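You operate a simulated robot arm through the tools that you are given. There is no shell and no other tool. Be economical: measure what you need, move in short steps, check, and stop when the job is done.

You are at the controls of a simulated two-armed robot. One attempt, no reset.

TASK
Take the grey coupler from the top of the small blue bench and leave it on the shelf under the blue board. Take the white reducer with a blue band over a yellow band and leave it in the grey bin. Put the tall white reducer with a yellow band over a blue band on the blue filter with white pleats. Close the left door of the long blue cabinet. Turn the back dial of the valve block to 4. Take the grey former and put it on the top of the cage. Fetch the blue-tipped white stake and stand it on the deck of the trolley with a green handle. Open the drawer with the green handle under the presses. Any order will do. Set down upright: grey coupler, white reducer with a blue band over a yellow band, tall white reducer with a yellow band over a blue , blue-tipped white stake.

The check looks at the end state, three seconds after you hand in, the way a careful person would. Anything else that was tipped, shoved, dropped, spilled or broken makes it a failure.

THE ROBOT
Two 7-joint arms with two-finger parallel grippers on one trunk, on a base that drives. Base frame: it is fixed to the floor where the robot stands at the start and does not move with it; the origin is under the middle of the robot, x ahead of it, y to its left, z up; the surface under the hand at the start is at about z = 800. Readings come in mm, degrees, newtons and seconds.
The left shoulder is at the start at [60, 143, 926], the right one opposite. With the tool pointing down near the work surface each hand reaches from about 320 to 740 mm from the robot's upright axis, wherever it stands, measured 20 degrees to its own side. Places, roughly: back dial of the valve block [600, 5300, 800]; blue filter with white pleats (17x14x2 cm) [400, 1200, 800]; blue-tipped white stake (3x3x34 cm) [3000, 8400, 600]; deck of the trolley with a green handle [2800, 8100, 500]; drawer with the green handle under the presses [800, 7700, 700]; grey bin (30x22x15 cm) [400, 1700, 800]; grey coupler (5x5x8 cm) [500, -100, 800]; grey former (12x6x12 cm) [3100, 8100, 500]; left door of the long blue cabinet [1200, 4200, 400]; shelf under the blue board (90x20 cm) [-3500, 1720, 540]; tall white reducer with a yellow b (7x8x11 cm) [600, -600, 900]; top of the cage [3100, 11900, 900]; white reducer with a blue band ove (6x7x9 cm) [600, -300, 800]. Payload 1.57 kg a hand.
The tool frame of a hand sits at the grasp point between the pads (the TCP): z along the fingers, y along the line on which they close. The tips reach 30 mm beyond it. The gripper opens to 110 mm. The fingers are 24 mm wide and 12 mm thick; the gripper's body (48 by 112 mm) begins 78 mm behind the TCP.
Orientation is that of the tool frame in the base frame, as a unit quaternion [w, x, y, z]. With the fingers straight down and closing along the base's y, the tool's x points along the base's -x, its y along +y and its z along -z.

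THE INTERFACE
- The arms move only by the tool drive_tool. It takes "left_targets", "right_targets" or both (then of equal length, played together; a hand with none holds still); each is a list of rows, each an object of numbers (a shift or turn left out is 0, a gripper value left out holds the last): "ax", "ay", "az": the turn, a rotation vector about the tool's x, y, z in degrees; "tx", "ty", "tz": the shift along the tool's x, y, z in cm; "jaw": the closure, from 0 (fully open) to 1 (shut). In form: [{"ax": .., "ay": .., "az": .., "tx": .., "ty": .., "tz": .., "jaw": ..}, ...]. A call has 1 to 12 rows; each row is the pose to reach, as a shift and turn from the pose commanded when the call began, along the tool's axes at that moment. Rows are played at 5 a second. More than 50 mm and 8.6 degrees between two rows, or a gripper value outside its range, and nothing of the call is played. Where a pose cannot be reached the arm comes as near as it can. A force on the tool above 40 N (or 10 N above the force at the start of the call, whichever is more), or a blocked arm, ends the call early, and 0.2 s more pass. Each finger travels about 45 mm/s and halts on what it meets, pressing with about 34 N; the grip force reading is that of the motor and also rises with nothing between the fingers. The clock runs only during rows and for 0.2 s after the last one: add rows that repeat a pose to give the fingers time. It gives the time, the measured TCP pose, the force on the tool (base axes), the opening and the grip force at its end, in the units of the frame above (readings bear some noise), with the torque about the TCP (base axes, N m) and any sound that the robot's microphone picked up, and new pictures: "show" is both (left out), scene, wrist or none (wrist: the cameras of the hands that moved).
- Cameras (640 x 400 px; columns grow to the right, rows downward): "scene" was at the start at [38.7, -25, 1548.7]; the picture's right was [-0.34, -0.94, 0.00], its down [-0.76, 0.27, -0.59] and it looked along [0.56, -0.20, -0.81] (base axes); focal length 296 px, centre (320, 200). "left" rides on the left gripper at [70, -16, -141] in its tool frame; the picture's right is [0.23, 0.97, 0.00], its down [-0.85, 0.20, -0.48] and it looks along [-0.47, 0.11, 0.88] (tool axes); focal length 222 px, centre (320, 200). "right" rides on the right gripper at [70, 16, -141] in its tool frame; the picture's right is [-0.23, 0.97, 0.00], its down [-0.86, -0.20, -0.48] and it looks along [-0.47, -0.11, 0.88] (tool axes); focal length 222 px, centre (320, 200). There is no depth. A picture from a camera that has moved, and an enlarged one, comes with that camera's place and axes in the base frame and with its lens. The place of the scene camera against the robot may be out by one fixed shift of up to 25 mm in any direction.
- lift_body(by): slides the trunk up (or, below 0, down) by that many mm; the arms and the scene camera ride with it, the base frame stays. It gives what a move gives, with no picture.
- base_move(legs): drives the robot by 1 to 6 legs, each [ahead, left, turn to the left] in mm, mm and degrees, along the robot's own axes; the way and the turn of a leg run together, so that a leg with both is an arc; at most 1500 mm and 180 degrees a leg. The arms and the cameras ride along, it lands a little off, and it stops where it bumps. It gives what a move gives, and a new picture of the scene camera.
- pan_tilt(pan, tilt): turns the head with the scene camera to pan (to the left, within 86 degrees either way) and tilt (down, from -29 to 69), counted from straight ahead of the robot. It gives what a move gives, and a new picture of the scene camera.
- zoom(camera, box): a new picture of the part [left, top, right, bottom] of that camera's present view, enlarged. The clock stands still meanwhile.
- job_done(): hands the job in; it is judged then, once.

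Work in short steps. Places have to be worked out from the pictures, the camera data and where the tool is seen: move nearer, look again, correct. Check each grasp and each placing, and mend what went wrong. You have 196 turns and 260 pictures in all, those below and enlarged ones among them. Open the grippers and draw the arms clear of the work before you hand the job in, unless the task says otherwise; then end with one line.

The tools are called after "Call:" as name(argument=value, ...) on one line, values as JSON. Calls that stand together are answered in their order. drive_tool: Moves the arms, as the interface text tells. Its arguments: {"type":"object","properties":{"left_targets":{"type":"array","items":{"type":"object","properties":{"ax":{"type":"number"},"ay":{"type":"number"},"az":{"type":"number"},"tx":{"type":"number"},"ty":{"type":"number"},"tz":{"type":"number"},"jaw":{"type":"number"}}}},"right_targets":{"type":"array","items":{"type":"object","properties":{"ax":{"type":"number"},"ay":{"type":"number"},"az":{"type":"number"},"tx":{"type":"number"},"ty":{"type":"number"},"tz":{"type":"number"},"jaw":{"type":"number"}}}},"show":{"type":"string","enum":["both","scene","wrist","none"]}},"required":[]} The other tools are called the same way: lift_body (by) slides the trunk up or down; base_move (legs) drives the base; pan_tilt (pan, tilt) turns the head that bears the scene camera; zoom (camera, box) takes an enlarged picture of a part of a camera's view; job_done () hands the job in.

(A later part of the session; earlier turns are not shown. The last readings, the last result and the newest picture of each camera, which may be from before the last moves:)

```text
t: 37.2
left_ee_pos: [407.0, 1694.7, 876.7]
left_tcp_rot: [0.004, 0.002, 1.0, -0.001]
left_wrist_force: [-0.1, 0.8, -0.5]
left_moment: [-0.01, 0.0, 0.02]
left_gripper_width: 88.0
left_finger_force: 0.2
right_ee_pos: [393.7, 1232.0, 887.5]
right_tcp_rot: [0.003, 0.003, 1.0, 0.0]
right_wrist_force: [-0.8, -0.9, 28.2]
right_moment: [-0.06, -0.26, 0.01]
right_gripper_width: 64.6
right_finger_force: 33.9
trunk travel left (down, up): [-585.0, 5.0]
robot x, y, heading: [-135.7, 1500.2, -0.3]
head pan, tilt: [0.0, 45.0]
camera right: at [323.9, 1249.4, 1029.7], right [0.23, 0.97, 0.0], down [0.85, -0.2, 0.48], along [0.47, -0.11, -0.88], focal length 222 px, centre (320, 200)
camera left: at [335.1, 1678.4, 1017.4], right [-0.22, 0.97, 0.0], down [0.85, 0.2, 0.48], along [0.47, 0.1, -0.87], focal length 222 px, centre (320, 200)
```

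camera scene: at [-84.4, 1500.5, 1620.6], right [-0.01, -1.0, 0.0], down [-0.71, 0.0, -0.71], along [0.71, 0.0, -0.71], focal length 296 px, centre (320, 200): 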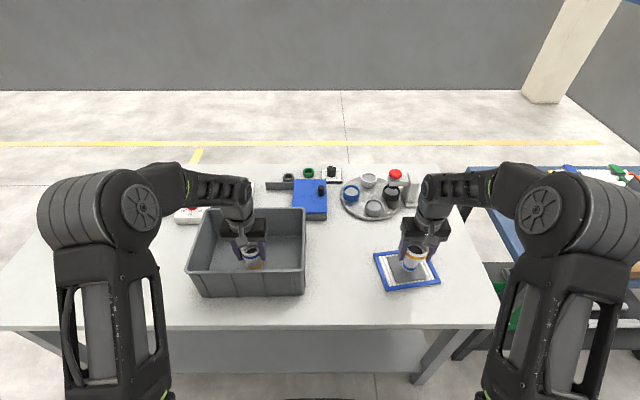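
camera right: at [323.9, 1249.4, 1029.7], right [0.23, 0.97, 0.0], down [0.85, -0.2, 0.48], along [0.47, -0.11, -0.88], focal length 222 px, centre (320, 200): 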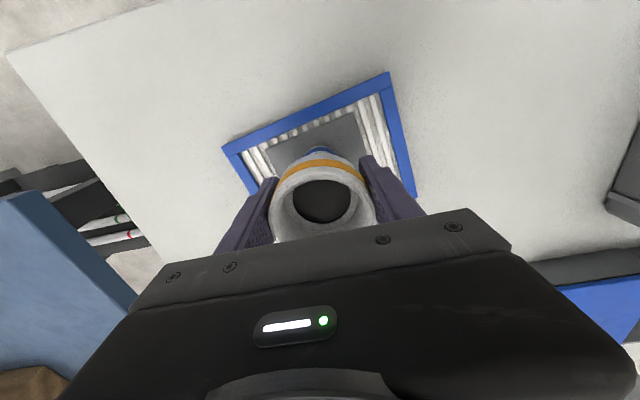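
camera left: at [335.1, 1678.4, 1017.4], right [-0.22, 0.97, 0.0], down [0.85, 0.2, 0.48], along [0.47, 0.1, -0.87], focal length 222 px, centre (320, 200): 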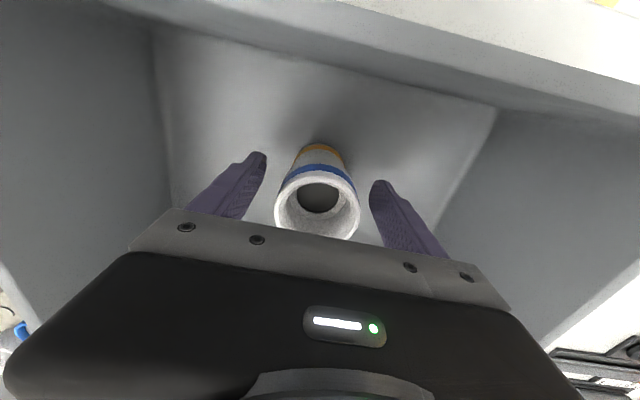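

Right is pressing 28 N; ease up 4 mm, open it slowly, and raise the left hand out of the bin.

Call:
drive_tool(right_targets=[{"tz": -0.4}, {"tz": -0.45, "jaw": 0.35}, {"tz": -0.45, "jaw": 0.2}, {"tz": -0.45, "jaw": 0.1}, {"tz": -0.45, "jaw": 0.1}, {"tz": -0.45, "jaw": 0.1}], left_targets=[{"tz": -2}, {"tz": -6}, {"tz": -10}, {"tz": -14}, {"tz": -18}, {"tz": -21}], show="wrist")

```text
t: 38.6
left_ee_pos: [406.9, 1694.3, 1085.0]
left_tcp_rot: [0.003, 0.003, 1.0, -0.002]
left_wrist_force: [-0.6, -0.7, 0.5]
left_moment: [0.01, -0.02, 0.0]
left_gripper_width: 87.9
left_finger_force: 0.1
right_ee_pos: [393.1, 1232.0, 890.9]
right_tcp_rot: [0.0, 0.003, 1.0, 0.0]
right_wrist_force: [0.4, 0.9, -0.7]
right_moment: [-0.04, 0.01, 0.0]
right_gripper_width: 99.1
right_finger_force: 0.1
trunk travel left (down, up): [-585.0, 5.0]
robot x, y, heading: [-136.2, 1498.9, -0.2]
head pan, tilt: [0.0, 45.0]
camera right: at [324.3, 1248.8, 1032.3], right [0.23, 0.97, 0.0], down [0.85, -0.2, 0.48], along [0.47, -0.11, -0.88], focal length 222 px, centre (320, 200)
camera left: at [335.3, 1677.9, 1227.3], right [-0.22, 0.97, 0.0], down [0.85, 0.2, 0.48], along [0.47, 0.1, -0.88], focal length 222 px, centre (320, 200)
```

right: 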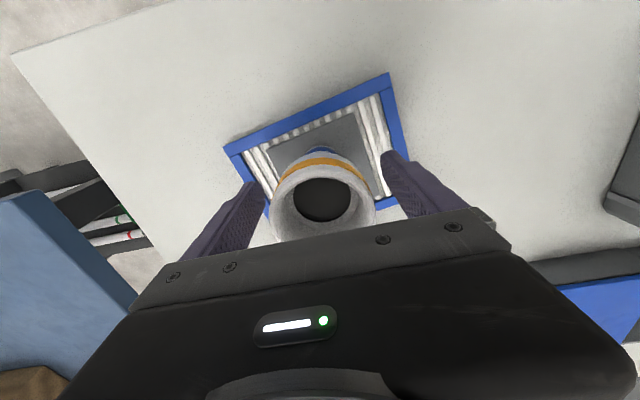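
left: 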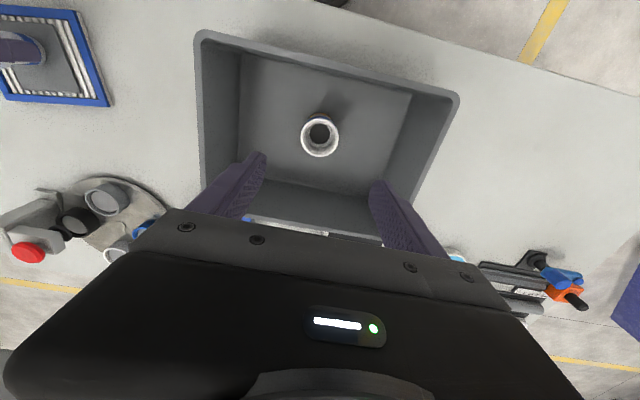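

Tall reducer stands on the pad, the other stands in the bin. Raise the right hand clear, retract, and drive back to the coupler bench.

Call:
drive_tool(right_targets=[{"tz": -2}, {"tz": -6}, {"tz": -10}, {"tz": -14}, {"tz": -17}, {"tz": -17, "tx": 4}, {"tz": -17, "tx": 8}], left_targets=[{"tz": 0}, {"tz": -1}, {"tz": -1}, {"tz": -1, "tx": 2}, {"tz": -1, "tx": 5}, {"tz": -1, "tx": 9}, {"tz": -1, "tx": 13}], show="scene")

Call:
base_move(legs=[[-230, 0, 0], [0, -1400, 0], [230, 0, 0]])

```text
t: 40.2
left_ee_pos: [273.3, 1696.0, 1093.7]
left_tcp_rot: [0.004, 0.003, 1.0, -0.001]
left_wrist_force: [-0.2, 0.0, 0.2]
left_moment: [0.04, -0.03, 0.03]
left_gripper_width: 88.3
left_finger_force: 0.1
right_ee_pos: [312.0, 1233.8, 1060.5]
right_tcp_rot: [0.001, 0.002, 1.0, 0.0]
right_wrist_force: [-0.3, 0.6, 0.2]
right_moment: [-0.03, 0.0, 0.0]
right_gripper_width: 98.9
right_finger_force: 0.1
trunk travel left (down, up): [-585.0, 5.0]
robot x, y, heading: [-136.1, 1500.7, -0.1]
head pan, tilt: [0.0, 45.0]
camera scene: at [-87.0, 1500.7, 1620.6], right [-0.01, -1.0, 0.0], down [-0.71, 0.0, -0.71], along [0.71, 0.0, -0.71], focal length 296 px, centre (320, 200)
```

scene: 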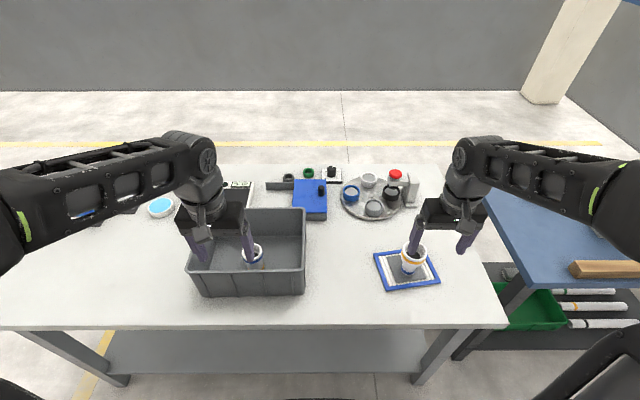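

```text
t: 49.9
left_ee_pos: [270.3, 292.6, 1092.9]
left_tcp_rot: [0.002, 0.002, 1.0, -0.001]
left_wrist_force: [-0.2, -0.1, 0.0]
left_moment: [0.05, -0.02, 0.02]
left_gripper_width: 87.9
left_finger_force: 0.1
right_ee_pos: [309.5, -169.4, 1060.4]
right_tcp_rot: [-0.001, 0.003, 1.0, 0.001]
right_wrist_force: [0.7, -0.2, -0.1]
right_moment: [-0.02, -0.01, 0.02]
right_gripper_width: 99.2
right_finger_force: 0.0
trunk travel left (down, up): [-585.0, 5.0]
robot x, y, heading: [-144.4, 98.6, -0.1]
head pan, tilt: [0.0, 45.0]
camera scene: at [-89.9, 98.1, 1620.5], right [0.0, -1.0, 0.0], down [-0.71, 0.0, -0.71], along [0.71, 0.0, -0.71], focal length 296 px, centre (320, 200)
```

scene: 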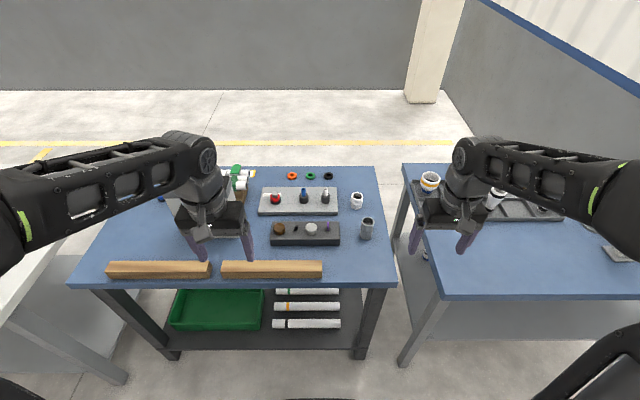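

Coupler at ≈(535,−61). Drive 80 ahead and bring the right hand near for a look.

Call:
base_move(legs=[[80, 0, 0]])

Call:
drive_tool(right_targets=[{"tx": -2, "ty": 3}, {"tx": -4, "ty": 6, "tz": 1}, {"tx": -6, "ty": 9, "tz": 3}, {"tx": -8, "ty": 10.7, "tz": 5}, {"tx": -8, "ty": 10.7, "tz": 7}], show="wrist")

```text
t: 50.9
left_ee_pos: [350.6, 292.6, 1092.1]
left_tcp_rot: [0.002, 0.003, 1.0, -0.001]
left_wrist_force: [-0.3, -0.4, -0.6]
left_moment: [0.01, 0.04, 0.01]
left_gripper_width: 87.8
left_finger_force: 0.0
right_ee_pos: [389.3, -169.3, 1060.1]
right_tcp_rot: [-0.001, 0.002, 1.0, 0.0]
right_wrist_force: [-0.4, 0.0, -0.3]
right_moment: [0.01, 0.03, -0.02]
right_gripper_width: 99.0
right_finger_force: 0.1
trunk travel left (down, up): [-585.0, 5.0]
robot x, y, heading: [-58.7, 99.6, -0.5]
head pan, tilt: [0.0, 45.0]
camera scene: at [-9.4, 97.7, 1620.5], right [0.0, -1.0, 0.0], down [-0.71, 0.0, -0.71], along [0.71, 0.0, -0.71], focal length 296 px, centre (320, 200)
```

scene: 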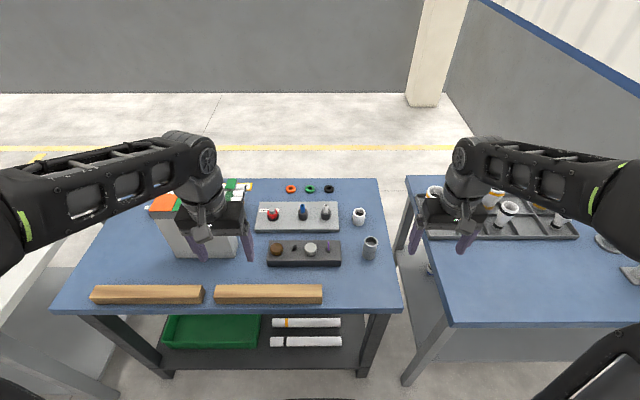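

```text
t: 52.1
left_ee_pos: [349.8, 292.7, 1093.9]
left_tcp_rot: [0.002, 0.002, 1.0, -0.001]
left_wrist_force: [0.2, -0.1, 0.1]
left_moment: [-0.01, 0.0, -0.02]
left_gripper_width: 88.3
left_finger_force: 0.0
right_ee_pos: [468.8, -62.6, 991.1]
right_tcp_rot: [0.001, 0.002, 1.0, -0.001]
right_wrist_force: [0.1, 0.3, 0.5]
right_moment: [-0.05, -0.02, 0.0]
right_gripper_width: 99.1
right_finger_force: 0.1
trunk travel left (down, up): [-585.0, 5.0]
robot x, y, heading: [-58.7, 98.8, -0.5]
head pan, tilt: [0.0, 45.0]
camera right: at [399.8, -45.6, 1131.7], right [0.23, 0.97, 0.0], down [0.85, -0.2, 0.48], along [0.47, -0.11, -0.88], focal length 222 px, centre (320, 200)
```

right: 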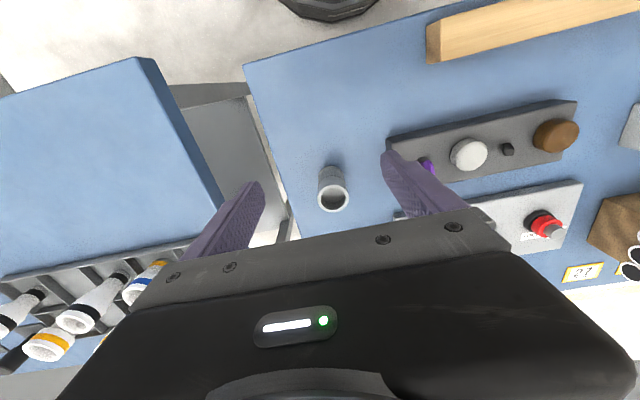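

Coupler at ≈(535,−60). Move over it, descend to z≈855 and grip.

Call:
drive_tool(right_targets=[{"tx": -3, "ty": 0.2}, {"tx": -6.6, "ty": 0.2}, {"tx": -6.6, "ty": 0.2, "tz": 3}, {"tx": -6.6, "ty": 0.2, "tz": 6}, {"tx": -6.6, "ty": 0.2, "tz": 7}], show="wrist")

```text
t: 53.3
left_ee_pos: [349.4, 292.3, 1092.9]
left_tcp_rot: [0.003, 0.003, 1.0, -0.001]
left_wrist_force: [0.4, 0.2, -0.1]
left_moment: [0.0, 0.03, -0.02]
left_gripper_width: 88.0
left_finger_force: 0.0
right_ee_pos: [535.0, -61.0, 919.5]
right_tcp_rot: [-0.001, 0.003, 1.0, 0.0]
right_wrist_force: [-0.2, -0.2, 0.5]
right_moment: [-0.02, -0.01, 0.0]
right_gripper_width: 99.0
right_finger_force: 0.1
trunk travel left (down, up): [-585.0, 5.0]
robot x, y, heading: [-60.8, 99.3, -0.4]
head pan, tilt: [0.0, 45.0]
camera right: at [464.8, -44.7, 1061.6], right [0.23, 0.97, 0.0], down [0.85, -0.2, 0.48], along [0.47, -0.11, -0.88], focal length 222 px, centre (320, 200)
```

right: 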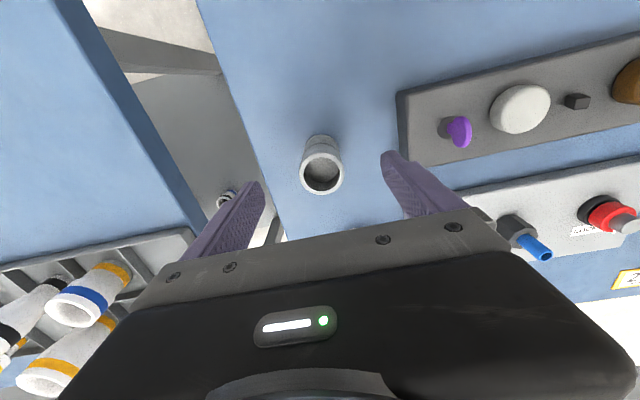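

Centred. Descend and close.

Call:
drive_tool(right_targets=[{"tz": 2.5}, {"tz": 5}, {"tz": 6.5}, {"tz": 6.5, "jaw": 0.6}, {"tz": 6.5, "jaw": 1}, {"tz": 6.5, "jaw": 1}, {"tz": 6.5, "jaw": 1}, {"tz": 6.5, "jaw": 1}], show="none")

Call:
drive_tool(right_targets=[{"tz": -2}, {"tz": -6}, {"tz": -10}, {"tz": -14}, {"tz": -18}, {"tz": -18, "tx": 4}, {"tz": -18, "tx": 8}, {"tz": -18, "tx": 12}, {"tz": -18, "tx": 15}], show="wrist")

```text
t: 55.1
left_ee_pos: [349.5, 293.3, 1093.5]
left_tcp_rot: [0.002, 0.002, 1.0, -0.002]
left_wrist_force: [-0.1, 0.2, 1.1]
left_moment: [0.02, -0.01, 0.01]
left_gripper_width: 87.7
left_finger_force: 0.0
right_ee_pos: [535.2, -61.0, 855.0]
right_tcp_rot: [0.0, 0.002, 1.0, 0.0]
right_wrist_force: [-0.6, 0.6, 0.0]
right_moment: [0.01, -0.01, 0.0]
right_gripper_width: 40.6
right_finger_force: 26.7
trunk travel left (down, up): [-585.0, 5.0]
robot x, y, heading: [-63.9, 100.1, -0.2]
head pan, tilt: [0.0, 45.0]
```

```text
t: 57.1
left_ee_pos: [349.1, 293.0, 1094.2]
left_tcp_rot: [0.003, 0.003, 1.0, 0.0]
left_wrist_force: [-0.2, -0.5, 0.0]
left_moment: [0.01, -0.03, 0.01]
left_gripper_width: 87.9
left_finger_force: 0.1
right_ee_pos: [385.1, -59.8, 1035.0]
right_tcp_rot: [0.0, 0.002, 1.0, 0.0]
right_wrist_force: [-0.2, 0.7, 0.7]
right_moment: [-0.01, 0.02, 0.01]
right_gripper_width: 40.3
right_finger_force: 33.5
trunk travel left (down, up): [-585.0, 5.0]
robot x, y, heading: [-61.4, 96.1, -0.2]
head pan, tilt: [0.0, 45.0]
camera right: at [314.9, -44.2, 1177.0], right [0.23, 0.97, 0.0], down [0.85, -0.2, 0.48], along [0.47, -0.11, -0.88], focal length 222 px, centre (320, 200)
```

right: 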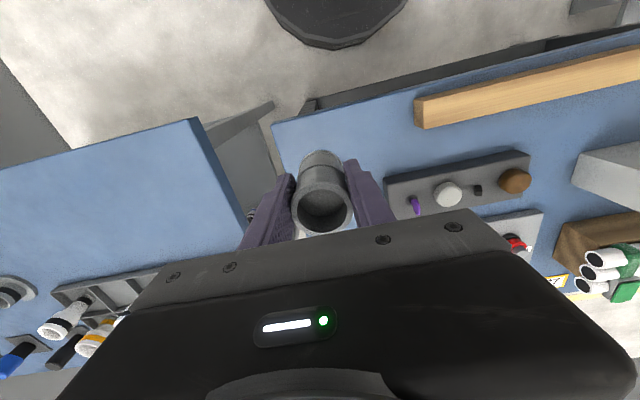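

Coupler held. Back away, turn around toward the shelf and look.

Call:
base_move(legs=[[-700, 0, 0], [0, 0, 150]])

Call:
pan_tilt(pan=0, tilt=15)

```text
t: 67.2
left_ee_pos: [-1217.7, 137.2, 1094.1]
left_tcp_rot: [-0.001, 0.965, -0.261, -0.003]
left_wrist_force: [0.6, -0.4, -0.3]
left_moment: [0.0, 0.0, 0.01]
left_gripper_width: 87.9
left_finger_force: 0.0
right_ee_pos: [-1071.3, 462.2, 1033.8]
right_tcp_rot: [-0.001, 0.965, -0.261, 0.0]
right_wrist_force: [0.0, -0.2, -0.5]
right_moment: [-0.01, 0.0, 0.0]
right_gripper_width: 40.0
right_finger_force: 34.2
trunk travel left (down, up): [-585.0, 5.0]
robot x, y, heading: [-763.3, 97.4, 149.8]
head pan, tilt: [0.0, 45.0]
camera scene: at [-808.0, 125.9, 1620.5], right [0.5, 0.86, 0.0], down [0.61, -0.36, -0.71], along [-0.61, 0.36, -0.71], focal length 296 px, centre (320, 200)
```

scene: 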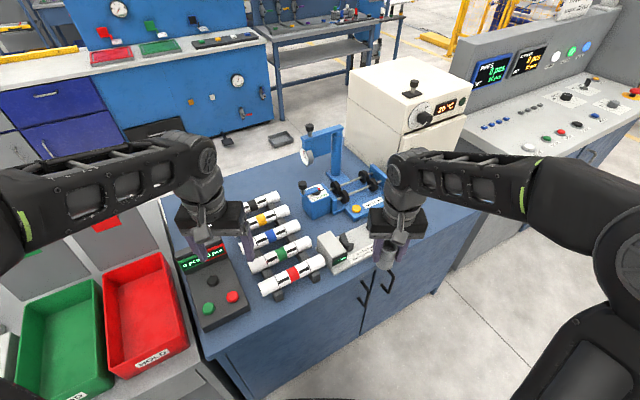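

```text
t: 68.1
left_ee_pos: [-1216.7, 137.6, 1093.7]
left_tcp_rot: [-0.001, 0.965, -0.261, -0.002]
left_wrist_force: [-0.8, 0.6, 0.7]
left_moment: [0.05, -0.03, 0.01]
left_gripper_width: 88.1
left_finger_force: 0.1
right_ee_pos: [-1072.3, 461.5, 1036.1]
right_tcp_rot: [-0.001, 0.965, -0.261, 0.0]
right_wrist_force: [0.1, -0.3, -1.2]
right_moment: [-0.03, 0.01, 0.02]
right_gripper_width: 39.9
right_finger_force: 34.1
trunk travel left (down, up): [-585.0, 5.0]
robot x, y, heading: [-761.7, 102.1, 149.8]
head pan, tilt: [0.0, 15.0]
camera scene: at [-818.4, 132.1, 1667.3], right [0.5, 0.86, 0.0], down [0.22, -0.13, -0.97], along [-0.83, 0.49, -0.26], focal length 296 px, centre (320, 200)
```

scene: 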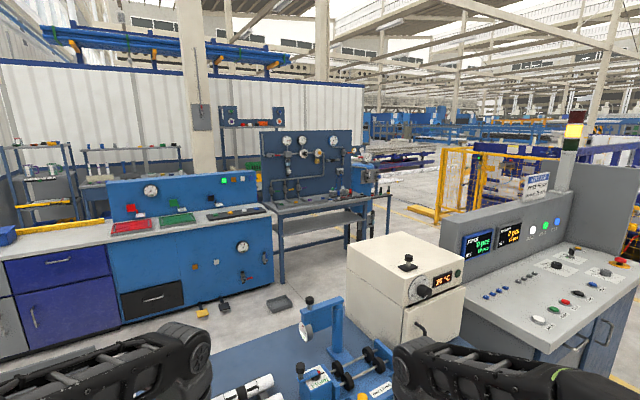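

The shelf should be around pixel (322,227), beneath the board with gauges. Zoom in there.

Call:
zoom(camera="scene", box=[230, 120, 410, 290])

```text
2.35 times, centred on (320, 205) of scene
camera zoom: at [-818.4, 132.1, 1667.3], right [0.5, 0.86, 0.0], down [0.22, -0.13, -0.97], along [-0.83, 0.49, -0.26], focal length 697 px, centre (320, 188)
```

zoom: 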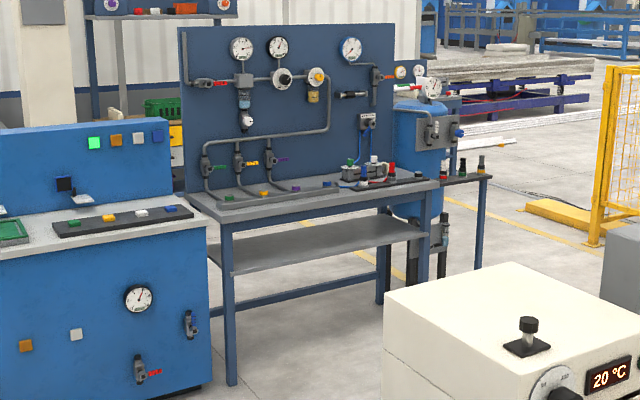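

The shelf is a lower shelf under a table, with ~20 cm headroom, so the coupler will need a horizontal grasp. Before going back to regrasp, look around for a route (pan to the right and left).

Call:
pan_tilt(pan=-55, tilt=25)

Call:
pan_tilt(pan=55, tilt=25)

```text
t: 69.3
left_ee_pos: [-1217.0, 138.7, 1092.2]
left_tcp_rot: [-0.002, 0.966, -0.26, -0.002]
left_wrist_force: [-0.2, -0.8, -0.7]
left_moment: [0.03, 0.0, -0.03]
left_gripper_width: 88.0
left_finger_force: 0.1
right_ee_pos: [-1071.4, 461.0, 1035.0]
right_tcp_rot: [0.001, 0.966, -0.26, 0.001]
right_wrist_force: [-0.5, 0.2, -0.5]
right_moment: [0.02, -0.01, 0.02]
right_gripper_width: 40.2
right_finger_force: 33.7
trunk travel left (down, up): [-585.0, 5.0]
robot x, y, heading: [-762.6, 99.3, 149.5]
head pan, tilt: [-55.0, 25.0]
camera scene: at [-745.5, 176.9, 1651.1], right [1.0, 0.08, 0.0], down [0.04, -0.42, -0.91], along [-0.08, 0.9, -0.42], focal length 296 px, centre (320, 200)
```

scene: 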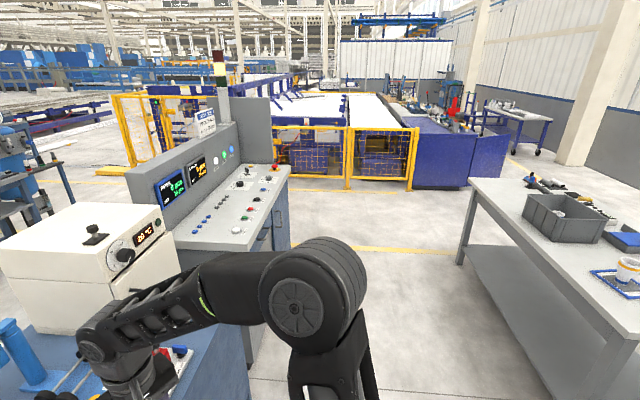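

```text
t: 71.2
left_ee_pos: [-1215.6, 137.9, 1094.1]
left_tcp_rot: [-0.002, 0.966, -0.26, -0.003]
left_wrist_force: [0.5, 0.2, 0.1]
left_moment: [-0.03, -0.03, -0.02]
left_gripper_width: 88.2
left_finger_force: 0.0
right_ee_pos: [-1072.1, 461.5, 1034.0]
right_tcp_rot: [0.0, 0.965, -0.261, 0.0]
right_wrist_force: [0.0, 0.1, -0.2]
right_moment: [-0.01, -0.01, 0.01]
right_gripper_width: 39.8
right_finger_force: 34.0
trunk travel left (down, up): [-585.0, 5.0]
robot x, y, heading: [-762.5, 96.4, 149.8]
head pan, tilt: [55.0, 25.0]
camera scene: at [-821.4, 46.5, 1651.1], right [-0.42, 0.91, 0.0], down [0.38, 0.18, -0.91], along [-0.82, -0.38, -0.42], focal length 296 px, centre (320, 200)
```

scene: 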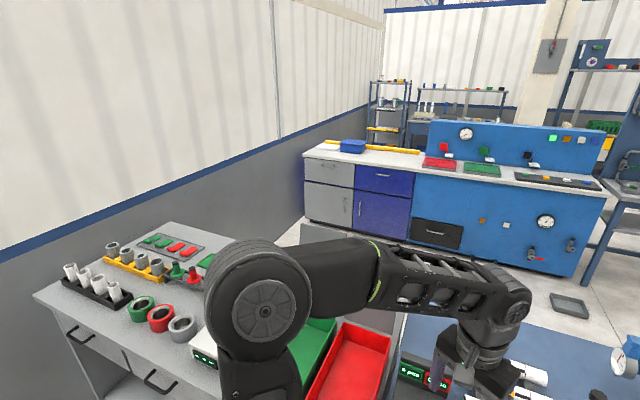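

A cross aisle at y≈3200 leads to the shelf. First I regrasp the coupler on the free front strip of the grey bench near (290,1440). Turn back to heading 0 and drive there.

Call:
base_move(legs=[[0, 0, -150], [250, 0, 0], [0, 1500, 0], [215, 0, 0]])

Call:
pan_tilt(pan=-10, tilt=48)

```text
t: 87.6
left_ee_pos: [128.8, 1796.9, 1092.1]
left_tcp_rot: [0.001, 0.004, 1.0, -0.001]
left_wrist_force: [0.2, -0.3, 0.2]
left_moment: [-0.01, -0.01, -0.01]
left_gripper_width: 88.0
left_finger_force: 0.1
right_ee_pos: [163.7, 1442.6, 1034.3]
right_tcp_rot: [0.0, 0.006, 1.0, 0.001]
right_wrist_force: [0.3, 0.0, -1.2]
right_moment: [0.04, 0.04, -0.01]
right_gripper_width: 40.0
right_finger_force: 34.0
trunk travel left (down, up): [-585.0, 5.0]
robot x, y, heading: [-286.9, 1599.8, -0.6]
head pan, tilt: [55.0, 25.0]
camera scene: at [-259.2, 1678.0, 1651.1], right [0.81, -0.58, 0.0], down [-0.25, -0.34, -0.91], along [0.53, 0.74, -0.42], focal length 296 px, centre (320, 200)
```

scene: 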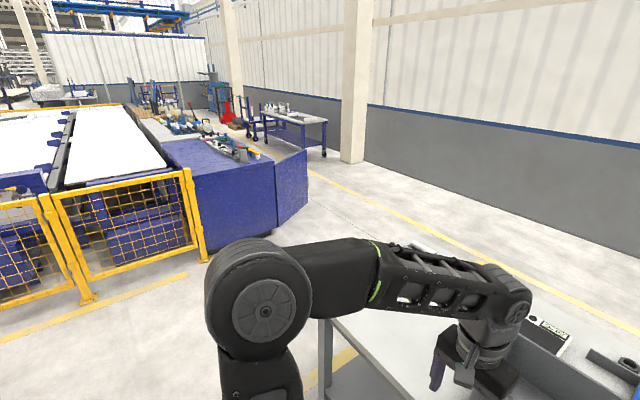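

```text
t: 88.9
left_ee_pos: [128.7, 1796.4, 1093.3]
left_tcp_rot: [0.003, 0.005, 1.0, -0.001]
left_wrist_force: [-1.7, -0.8, 0.3]
left_moment: [0.0, -0.01, -0.03]
left_gripper_width: 88.0
left_finger_force: 0.1
right_ee_pos: [162.7, 1441.8, 1034.9]
right_tcp_rot: [0.0, 0.005, 1.0, 0.0]
right_wrist_force: [0.2, -0.7, -1.0]
right_moment: [-0.01, 0.02, -0.02]
right_gripper_width: 39.9
right_finger_force: 33.6
trunk travel left (down, up): [-585.0, 5.0]
robot x, y, heading: [-283.2, 1600.8, -0.4]
head pan, tilt: [-10.0, 48.0]
camera scene: at [-236.8, 1588.6, 1616.4], right [-0.18, -0.98, 0.0], down [-0.73, 0.14, -0.67], along [0.66, -0.12, -0.74], focal length 296 px, centre (320, 200)
```

scene: 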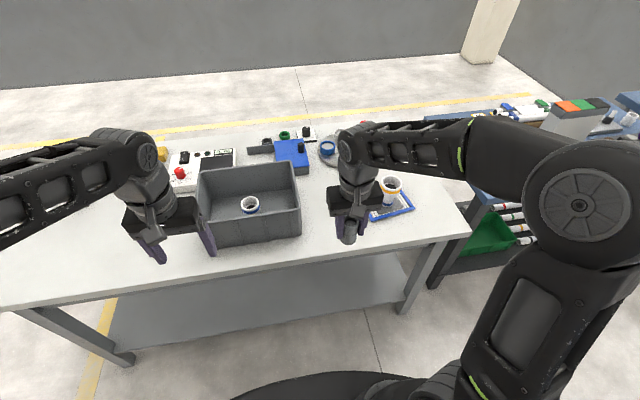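

Move the coupler over (285,1441) and lower to just above the bench.

Call:
drive_tool(right_targets=[{"tx": -4}, {"tx": -8}, {"tx": -12.2}, {"tx": -12.2, "tz": 4}, {"tx": -12.2, "tz": 8}, {"tx": -12.2, "tz": 12}, {"tx": -12.2, "tz": 15.5}, {"tx": -12.2, "tz": 16.5}], show="scene")

Call:
drive_tool(right_targets=[{"tz": 0.3}, {"tz": 0.6}, {"tz": 0.8}, {"tz": 1.0}, {"tz": 1.2}, {"tz": 1.4}, {"tz": 1.6}, {"tz": 1.8}], show="wrist")

```text
t: 90.7
left_ee_pos: [128.2, 1794.9, 1093.9]
left_tcp_rot: [0.003, 0.005, 1.0, -0.001]
left_wrist_force: [0.8, -1.2, 0.0]
left_moment: [0.01, -0.01, 0.01]
left_gripper_width: 88.2
left_finger_force: 0.0
right_ee_pos: [284.8, 1440.4, 868.0]
right_tcp_rot: [0.0, 0.005, 1.0, 0.0]
right_wrist_force: [0.1, 0.0, -0.3]
right_moment: [0.03, 0.02, 0.02]
right_gripper_width: 40.0
right_finger_force: 33.9
trunk travel left (down, up): [-585.0, 5.0]
robot x, y, heading: [-280.2, 1603.6, -0.7]
head pan, tilt: [-10.0, 48.0]
camera scene: at [-237.0, 1588.6, 1616.4], right [-0.18, -0.98, 0.0], down [-0.73, 0.14, -0.67], along [0.66, -0.12, -0.74], focal length 296 px, centre (320, 200)
```

scene: 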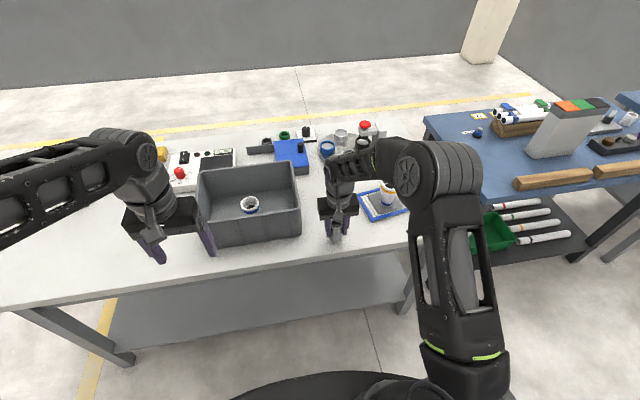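

```text
t: 92.5
left_ee_pos: [127.0, 1796.1, 1094.9]
left_tcp_rot: [0.004, 0.005, 1.0, -0.001]
left_wrist_force: [0.4, 0.4, 0.7]
left_moment: [0.04, -0.03, 0.0]
left_gripper_width: 88.1
left_finger_force: 0.0
right_ee_pos: [284.4, 1440.4, 854.4]
right_tcp_rot: [0.002, 0.005, 1.0, 0.0]
right_wrist_force: [-0.7, -2.3, 21.3]
right_moment: [-0.02, 0.02, 0.0]
right_gripper_width: 40.2
right_finger_force: 34.2
trunk travel left (down, up): [-585.0, 5.0]
robot x, y, heading: [-281.6, 1605.3, -0.5]
head pan, tilt: [-10.0, 48.0]
camera right: at [214.7, 1457.5, 995.9], right [0.24, 0.97, 0.0], down [0.85, -0.21, 0.48], along [0.47, -0.11, -0.88], focal length 222 px, centre (320, 200)
```

right: 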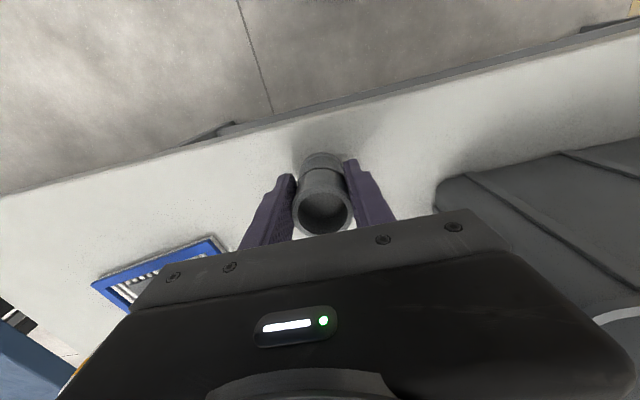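

Coupler is on the bench (21 N). Ease, release, go up and tip the tool to horizontal.

Call:
drive_tool(right_targets=[{"tz": -0.3}, {"tz": -0.3, "jaw": 0.5}, {"tz": -0.3, "jaw": 0.2}, {"tz": -0.3, "jaw": 0.2}, {"tz": -2}, {"tz": -6}, {"tz": -10}, {"tz": -14}, {"tz": -17}], show="wrist")

Call:
drive_tool(right_targets=[{"ay": -8.2}, {"ay": -16.4}, {"ay": -24.6}, {"ay": -32.8}, {"ay": -41}, {"ay": -49.2}, {"ay": -57.4}, {"ay": -65.6}, {"ay": -73.8}, {"ay": -82}, {"ay": -90}, {"ay": -90}], show="scene")

```text
t: 94.5
left_ee_pos: [128.1, 1796.0, 1094.3]
left_tcp_rot: [0.003, 0.004, 1.0, -0.001]
left_wrist_force: [0.3, -0.5, -0.4]
left_moment: [0.01, 0.02, 0.02]
left_gripper_width: 87.9
left_finger_force: 0.1
right_ee_pos: [283.2, 1440.6, 1022.8]
right_tcp_rot: [-0.001, 0.005, 1.0, 0.001]
right_wrist_force: [0.1, -0.2, 0.0]
right_moment: [0.03, 0.02, 0.0]
right_gripper_width: 87.8
right_finger_force: 0.1
trunk travel left (down, up): [-585.0, 5.0]
robot x, y, heading: [-283.4, 1599.6, -0.9]
head pan, tilt: [-10.0, 48.0]
camera right: at [214.0, 1458.0, 1164.8], right [0.24, 0.97, 0.0], down [0.85, -0.21, 0.48], along [0.46, -0.11, -0.88], focal length 222 px, centre (320, 200)
```

right: 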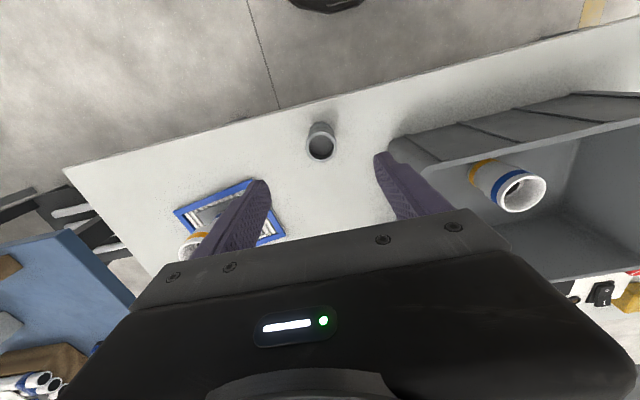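

```text
t: 97.1
left_ee_pos: [127.6, 1795.3, 1093.9]
left_tcp_rot: [0.002, 0.004, 1.0, -0.001]
left_wrist_force: [0.0, -0.3, 0.4]
left_moment: [-0.02, 0.0, -0.03]
left_gripper_width: 88.3
left_finger_force: 0.1
right_ee_pos: [283.4, 1440.4, 1021.2]
right_tcp_rot: [0.707, 0.003, 0.707, -0.004]
right_wrist_force: [0.6, -0.4, -0.4]
right_moment: [-0.03, 0.01, 0.0]
right_gripper_width: 88.0
right_finger_force: 0.1
trunk travel left (down, up): [-585.0, 5.0]
robot x, y, heading: [-286.3, 1601.6, -0.7]
head pan, tilt: [-10.0, 48.0]
camera scene: at [-237.4, 1588.8, 1616.4], right [-0.18, -0.98, 0.0], down [-0.73, 0.14, -0.67], along [0.66, -0.12, -0.74], focal length 296 px, centre (320, 200)
```

scene: 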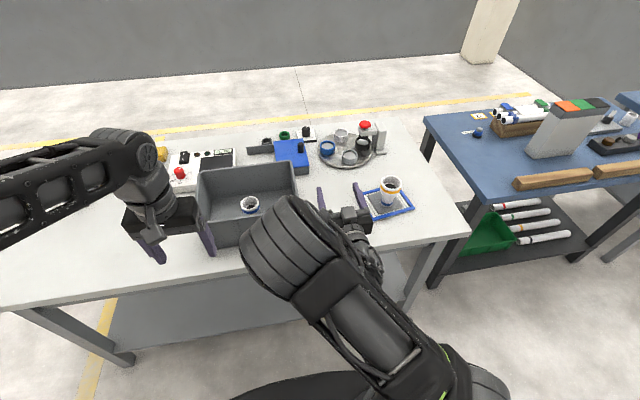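

Tool is horizontal now. Back the base 150 mm and lower the hand to z≈838.

Call:
base_move(legs=[[-150, 0, 0]])

Call:
drive_tool(right_targets=[{"tx": 4.5}, {"tx": 9}, {"tx": 13.5}, {"tx": 18.4}, {"tx": 18.4}], show="both")

```text
t: 98.5
left_ee_pos: [-23.7, 1797.3, 1093.8]
left_tcp_rot: [0.003, 0.005, 1.0, -0.001]
left_wrist_force: [-0.7, 1.0, 0.8]
left_moment: [0.0, -0.03, 0.0]
left_gripper_width: 87.7
left_finger_force: 0.1
right_ee_pos: [132.1, 1441.9, 1021.6]
right_tcp_rot: [0.708, 0.004, 0.706, -0.004]
right_wrist_force: [-0.2, 0.0, -0.6]
right_moment: [0.02, 0.01, 0.0]
right_gripper_width: 88.0
right_finger_force: 0.1
trunk travel left (down, up): [-585.0, 5.0]
robot x, y, heading: [-438.4, 1605.8, -0.5]
head pan, tilt: [-10.0, 48.0]
camera scene: at [-390.0, 1590.1, 1616.4], right [-0.18, -0.98, 0.0], down [-0.73, 0.14, -0.67], along [0.66, -0.12, -0.74], focal length 296 px, centre (320, 200)
```

scene: 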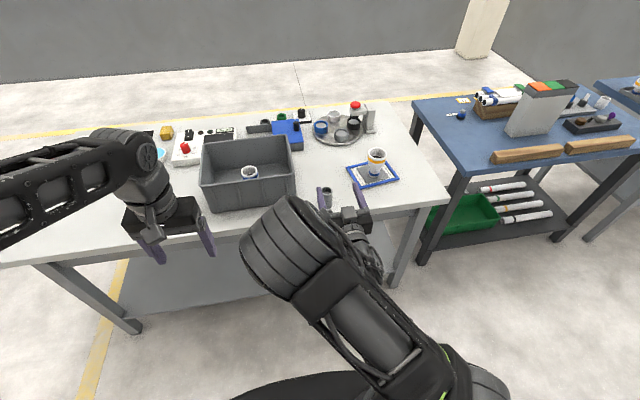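

```text
t: 99.7
left_ee_pos: [-22.8, 1797.4, 1092.0]
left_tcp_rot: [0.003, 0.004, 1.0, 0.0]
left_wrist_force: [0.0, -0.4, -0.9]
left_moment: [0.0, -0.01, 0.0]
left_gripper_width: 88.2
left_finger_force: 0.0
right_ee_pos: [133.3, 1442.5, 838.1]
right_tcp_rot: [0.707, 0.003, 0.707, -0.003]
right_wrist_force: [-0.7, 0.7, -0.4]
right_moment: [0.02, 0.02, 0.03]
right_gripper_width: 88.1
right_finger_force: 0.1
trunk travel left (down, up): [-585.0, 5.0]
robot x, y, heading: [-432.1, 1604.3, -0.4]
head pan, tilt: [-10.0, 48.0]
camera scene: at [-388.4, 1590.3, 1616.4], right [-0.18, -0.98, 0.0], down [-0.73, 0.14, -0.67], along [0.66, -0.12, -0.74], focal length 296 px, centre (320, 200)
camera right: at [-8.0, 1460.0, 768.5], right [0.01, 0.97, 0.23], down [-0.48, -0.2, 0.86], along [0.88, -0.12, 0.47], focal length 222 px, centre (320, 200)
```

scene: 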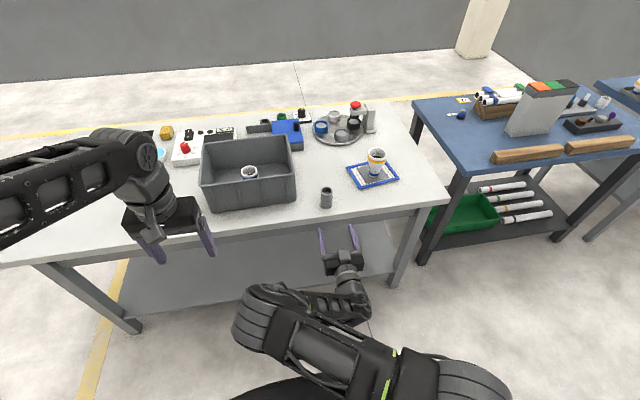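
right: 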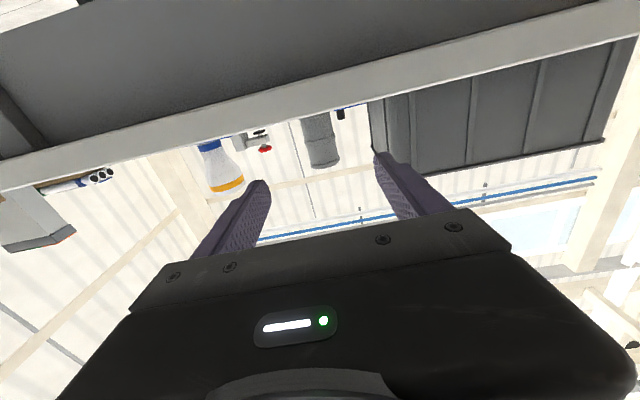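

The coupler is between the fingers' line at mid-height. Advance 151 mm and grip.

Call:
drive_tool(right_targets=[{"tz": 4}, {"tz": 8}, {"tz": 12}, {"tz": 15}, {"tz": 15, "jaw": 0.5}, {"tz": 15, "jaw": 1}, {"tz": 15, "jaw": 1}, {"tz": 15, "jaw": 1}, {"tz": 15, "jaw": 1}], show="both")

```text
t: 101.7
left_ee_pos: [-23.0, 1796.8, 1093.3]
left_tcp_rot: [0.003, 0.004, 1.0, 0.0]
left_wrist_force: [-0.7, -0.5, -0.7]
left_moment: [-0.03, 0.0, 0.0]
left_gripper_width: 88.0
left_finger_force: 0.0
right_ee_pos: [283.4, 1442.9, 837.4]
right_tcp_rot: [0.707, 0.004, 0.707, -0.004]
right_wrist_force: [0.2, 0.9, 0.3]
right_moment: [0.0, -0.01, 0.0]
right_gripper_width: 39.8
right_finger_force: 32.4
trunk travel left (down, up): [-585.0, 5.0]
robot x, y, heading: [-437.1, 1603.7, -0.4]
head pan, tilt: [-10.0, 48.0]
camera scene: at [-388.1, 1590.1, 1616.4], right [-0.18, -0.98, 0.0], down [-0.73, 0.14, -0.67], along [0.66, -0.12, -0.74], focal length 296 px, centre (320, 200)
camera right: at [142.9, 1459.2, 768.3], right [0.01, 0.97, 0.23], down [-0.48, -0.19, 0.86], along [0.88, -0.12, 0.47], focal length 222 px, centre (320, 200)
```

scene: 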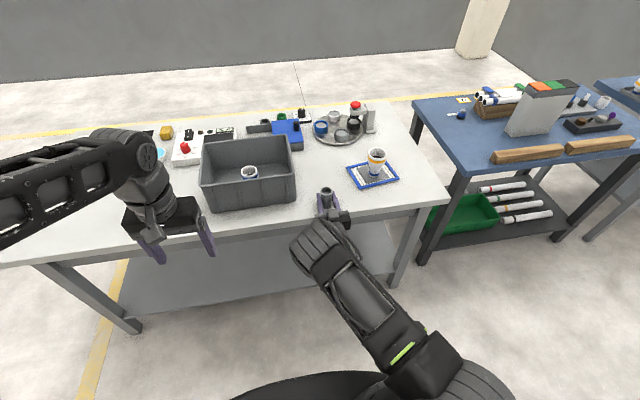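
right: 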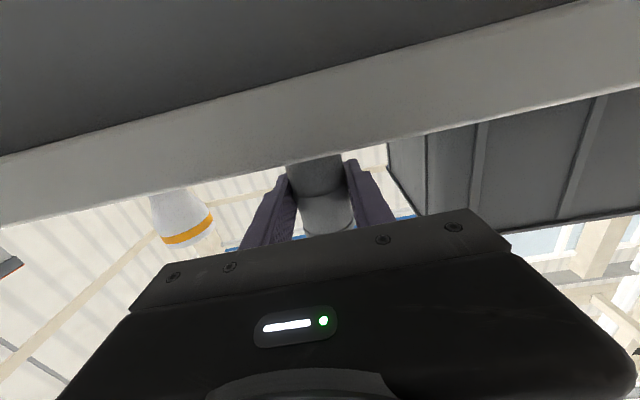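

Gripped. Lift 10 cm, retract, then drive to the cross aisle and turn toward −x.

Call:
drive_tool(right_targets=[{"tx": -3}, {"tx": -7}, {"tx": -11}, {"tx": -11, "tz": -4}, {"tx": -11, "tz": -8}, {"tx": -11, "tz": -12}, {"tx": -11, "tz": -15}], show="none")

Call:
base_move(legs=[[-150, 0, 0], [0, 1500, 0], [0, 0, 178]])

Call:
pan_tilt(pan=0, tilt=20)

```text
t: 103.3
left_ee_pos: [-23.6, 1797.4, 1093.8]
left_tcp_rot: [0.003, 0.005, 1.0, -0.002]
left_wrist_force: [-0.2, -0.7, -0.5]
left_moment: [-0.03, -0.01, -0.02]
left_gripper_width: 87.9
left_finger_force: 0.0
right_ee_pos: [131.2, 1442.7, 949.8]
right_tcp_rot: [0.708, 0.004, 0.706, -0.004]
right_wrist_force: [-0.6, 0.3, -0.8]
right_moment: [-0.01, 0.02, -0.02]
right_gripper_width: 39.7
right_finger_force: 34.4
trunk travel left (down, up): [-585.0, 5.0]
robot x, y, heading: [-434.7, 1609.8, -0.7]
head pan, tilt: [-10.0, 48.0]
```

```text
t: 118.9
left_ee_pos: [-987.0, 2942.3, 1091.7]
left_tcp_rot: [-0.001, 0.999, -0.036, -0.003]
left_wrist_force: [-0.5, 0.1, -0.7]
left_moment: [0.01, -0.02, 0.01]
left_gripper_width: 87.9
left_finger_force: 0.0
right_ee_pos: [-1118.3, 3306.6, 948.7]
right_tcp_rot: [0.025, -0.706, 0.026, 0.707]
right_wrist_force: [-0.3, 0.3, -0.6]
right_moment: [-0.03, 0.02, -0.02]
right_gripper_width: 39.8
right_finger_force: 34.1
trunk travel left (down, up): [-585.0, 5.0]
robot x, y, heading: [-563.9, 3106.1, 176.0]
head pan, tilt: [-10.0, 48.0]
camera scene: at [-609.9, 3124.7, 1616.4], right [0.24, 0.97, 0.0], down [0.72, -0.18, -0.67], along [-0.65, 0.16, -0.74], focal length 296 px, centre (320, 200)
```

scene: 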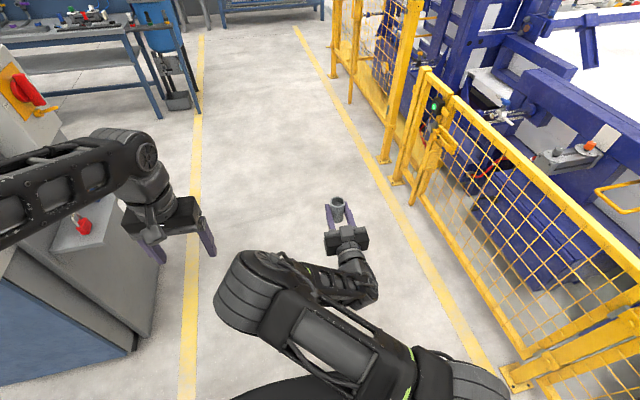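

```text
t: 119.9
left_ee_pos: [-986.2, 2940.8, 1094.0]
left_tcp_rot: [-0.001, 0.999, -0.036, -0.003]
left_wrist_force: [-0.4, -0.7, 0.4]
left_moment: [0.0, -0.02, -0.03]
left_gripper_width: 88.1
left_finger_force: 0.1
right_ee_pos: [-1118.9, 3306.4, 947.6]
right_tcp_rot: [0.024, -0.707, 0.025, 0.707]
right_wrist_force: [-0.6, -0.4, -0.6]
right_moment: [-0.06, 0.0, -0.05]
right_gripper_width: 39.7
right_finger_force: 34.2
trunk travel left (down, up): [-585.0, 5.0]
robot x, y, heading: [-561.8, 3106.7, 175.8]
head pan, tilt: [0.0, 20.0]
camera scene: at [-626.4, 3112.3, 1659.1], right [0.07, 1.0, 0.0], down [0.34, -0.03, -0.94], along [-0.94, 0.07, -0.34], focal length 296 px, centre (320, 200)
```

scene: 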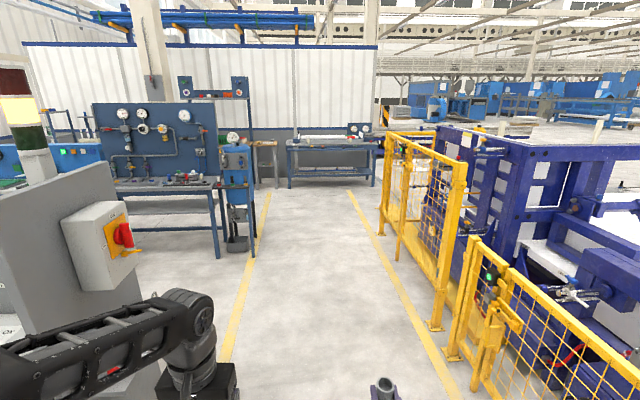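

Aisle is clear ahead. Drive along it to x≈−2600, then sideways toward the table.

Call:
base_move(legs=[[0, 0, 4], [1500, 0, 0], [500, 0, 0], [0, 700, 0]])

Call:
pan_tilt(pan=30, tilt=30)

```text
t: 133.6
left_ee_pos: [-2949.1, 2213.6, 1092.8]
left_tcp_rot: [0.0, 1.0, 0.005, -0.003]
left_wrist_force: [0.9, -0.3, -0.6]
left_moment: [-0.02, -0.03, 0.02]
left_gripper_width: 88.0
left_finger_force: 0.1
right_ee_pos: [-3109.4, 2564.4, 948.8]
right_tcp_rot: [-0.003, -0.707, -0.003, 0.707]
right_wrist_force: [0.0, 0.3, -0.4]
right_moment: [0.02, -0.03, -0.03]
right_gripper_width: 39.8
right_finger_force: 33.8
trunk travel left (down, up): [-585.0, 5.0]
robot x, y, heading: [-2539.4, 2411.8, -179.5]
head pan, tilt: [0.0, 20.0]
camera scene: at [-2603.2, 2412.2, 1659.2], right [-0.01, 1.0, 0.0], down [0.34, 0.0, -0.94], along [-0.94, -0.01, -0.34], focal length 296 px, centre (320, 200)
```

scene: 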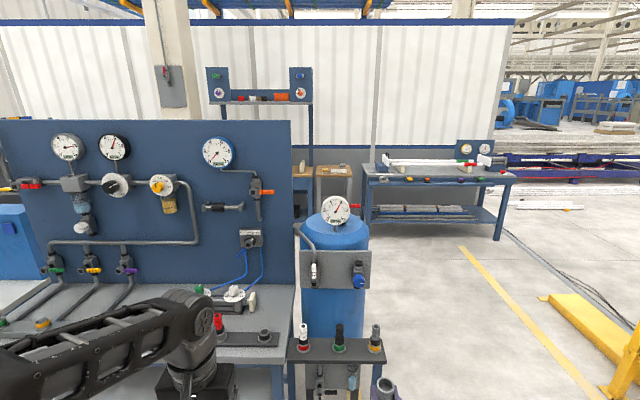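

```text
t: 134.6
left_ee_pos: [-2947.8, 2214.7, 1092.8]
left_tcp_rot: [-0.001, 1.0, 0.005, -0.003]
left_wrist_force: [0.6, 0.4, 0.5]
left_moment: [0.03, -0.01, 0.03]
left_gripper_width: 87.9
left_finger_force: 0.0
right_ee_pos: [-3110.6, 2564.9, 949.1]
right_tcp_rot: [-0.003, -0.707, -0.003, 0.707]
right_wrist_force: [0.3, 0.4, -0.9]
right_moment: [0.01, 0.03, -0.03]
right_gripper_width: 39.4
right_finger_force: 34.0
trunk travel left (down, up): [-585.0, 5.0]
robot x, y, heading: [-2539.5, 2413.3, -179.1]
head pan, tilt: [30.0, 30.0]
camera scene: at [-2588.0, 2367.9, 1643.2], right [-0.51, 0.86, 0.0], down [0.43, 0.25, -0.87], along [-0.75, -0.44, -0.5], focal length 296 px, centre (320, 200)
```

scene: 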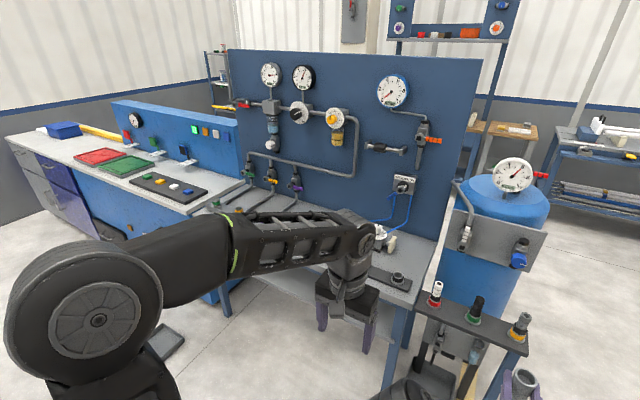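

Table front is at x≈−3400, and space before it is free. Drive to y≈1560, lower the trunk 365 mm and look at the shelf.

Call:
base_move(legs=[[0, 850, 0]])

Call:
lift_body(by=-365)

Call:
pan_tilt(pan=-10, tilt=35)

```text
t: 139.1
left_ee_pos: [-2936.4, 1353.4, 1093.8]
left_tcp_rot: [0.0, 1.0, 0.008, -0.003]
left_wrist_force: [-0.2, 0.2, 0.0]
left_moment: [0.01, -0.02, 0.01]
left_gripper_width: 88.1
left_finger_force: 0.0
right_ee_pos: [-3100.7, 1704.2, 948.9]
right_tcp_rot: [0.004, 0.707, 0.004, -0.707]
right_wrist_force: [-0.3, 0.6, -0.7]
right_moment: [-0.01, -0.04, -0.02]
right_gripper_width: 39.6
right_finger_force: 33.8
trunk travel left (down, up): [-585.0, 5.0]
robot x, y, heading: [-2530.2, 1555.8, -179.0]
head pan, tilt: [30.0, 30.0]
camera scene: at [-2577.4, 1509.5, 1643.1], right [-0.51, 0.86, 0.0], down [0.43, 0.26, -0.87], along [-0.74, -0.44, -0.5], focal length 296 px, centre (320, 200)
```

scene: 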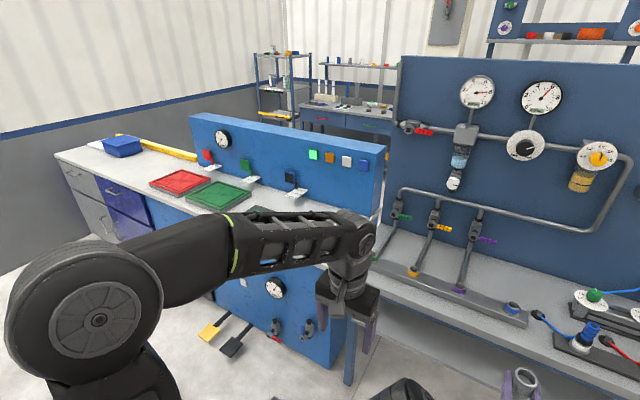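

```text
t: 142.7
left_ee_pos: [-2936.2, 1354.0, 729.5]
left_tcp_rot: [-0.001, 1.0, 0.007, -0.002]
left_wrist_force: [0.6, 0.0, 0.1]
left_moment: [0.03, 0.0, -0.01]
left_gripper_width: 87.9
left_finger_force: 0.1
right_ee_pos: [-3101.5, 1705.4, 583.1]
right_tcp_rot: [-0.006, -0.707, -0.006, 0.707]
right_wrist_force: [-0.3, 0.0, -0.7]
right_moment: [0.01, -0.02, -0.01]
right_gripper_width: 39.7
right_finger_force: 33.7
trunk travel left (down, up): [-220.0, 370.0]
robot x, y, heading: [-2527.9, 1554.2, -179.2]
head pan, tilt: [30.0, 30.0]
```

```text
t: 143.7
left_ee_pos: [-2936.7, 1354.0, 727.2]
left_tcp_rot: [-0.001, 1.0, 0.008, -0.003]
left_wrist_force: [-0.2, -0.1, 0.3]
left_moment: [-0.02, 0.03, -0.01]
left_gripper_width: 88.4
left_finger_force: 0.1
right_ee_pos: [-3100.0, 1704.7, 584.3]
right_tcp_rot: [-0.006, -0.707, -0.006, 0.708]
right_wrist_force: [-0.1, -0.2, -0.8]
right_moment: [0.0, 0.0, 0.0]
right_gripper_width: 39.8
right_finger_force: 34.2
trunk travel left (down, up): [-220.0, 370.0]
robot x, y, heading: [-2530.8, 1554.8, -179.3]
head pan, tilt: [-10.0, 35.0]
camera scene: at [-2586.7, 1570.4, 1270.4], right [0.16, 0.99, 0.0], down [0.57, -0.09, -0.82], along [-0.81, 0.13, -0.57], focal length 296 px, centre (320, 200)
```

scene: 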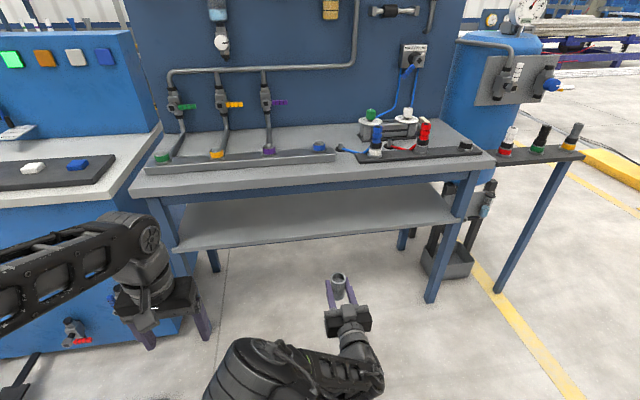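

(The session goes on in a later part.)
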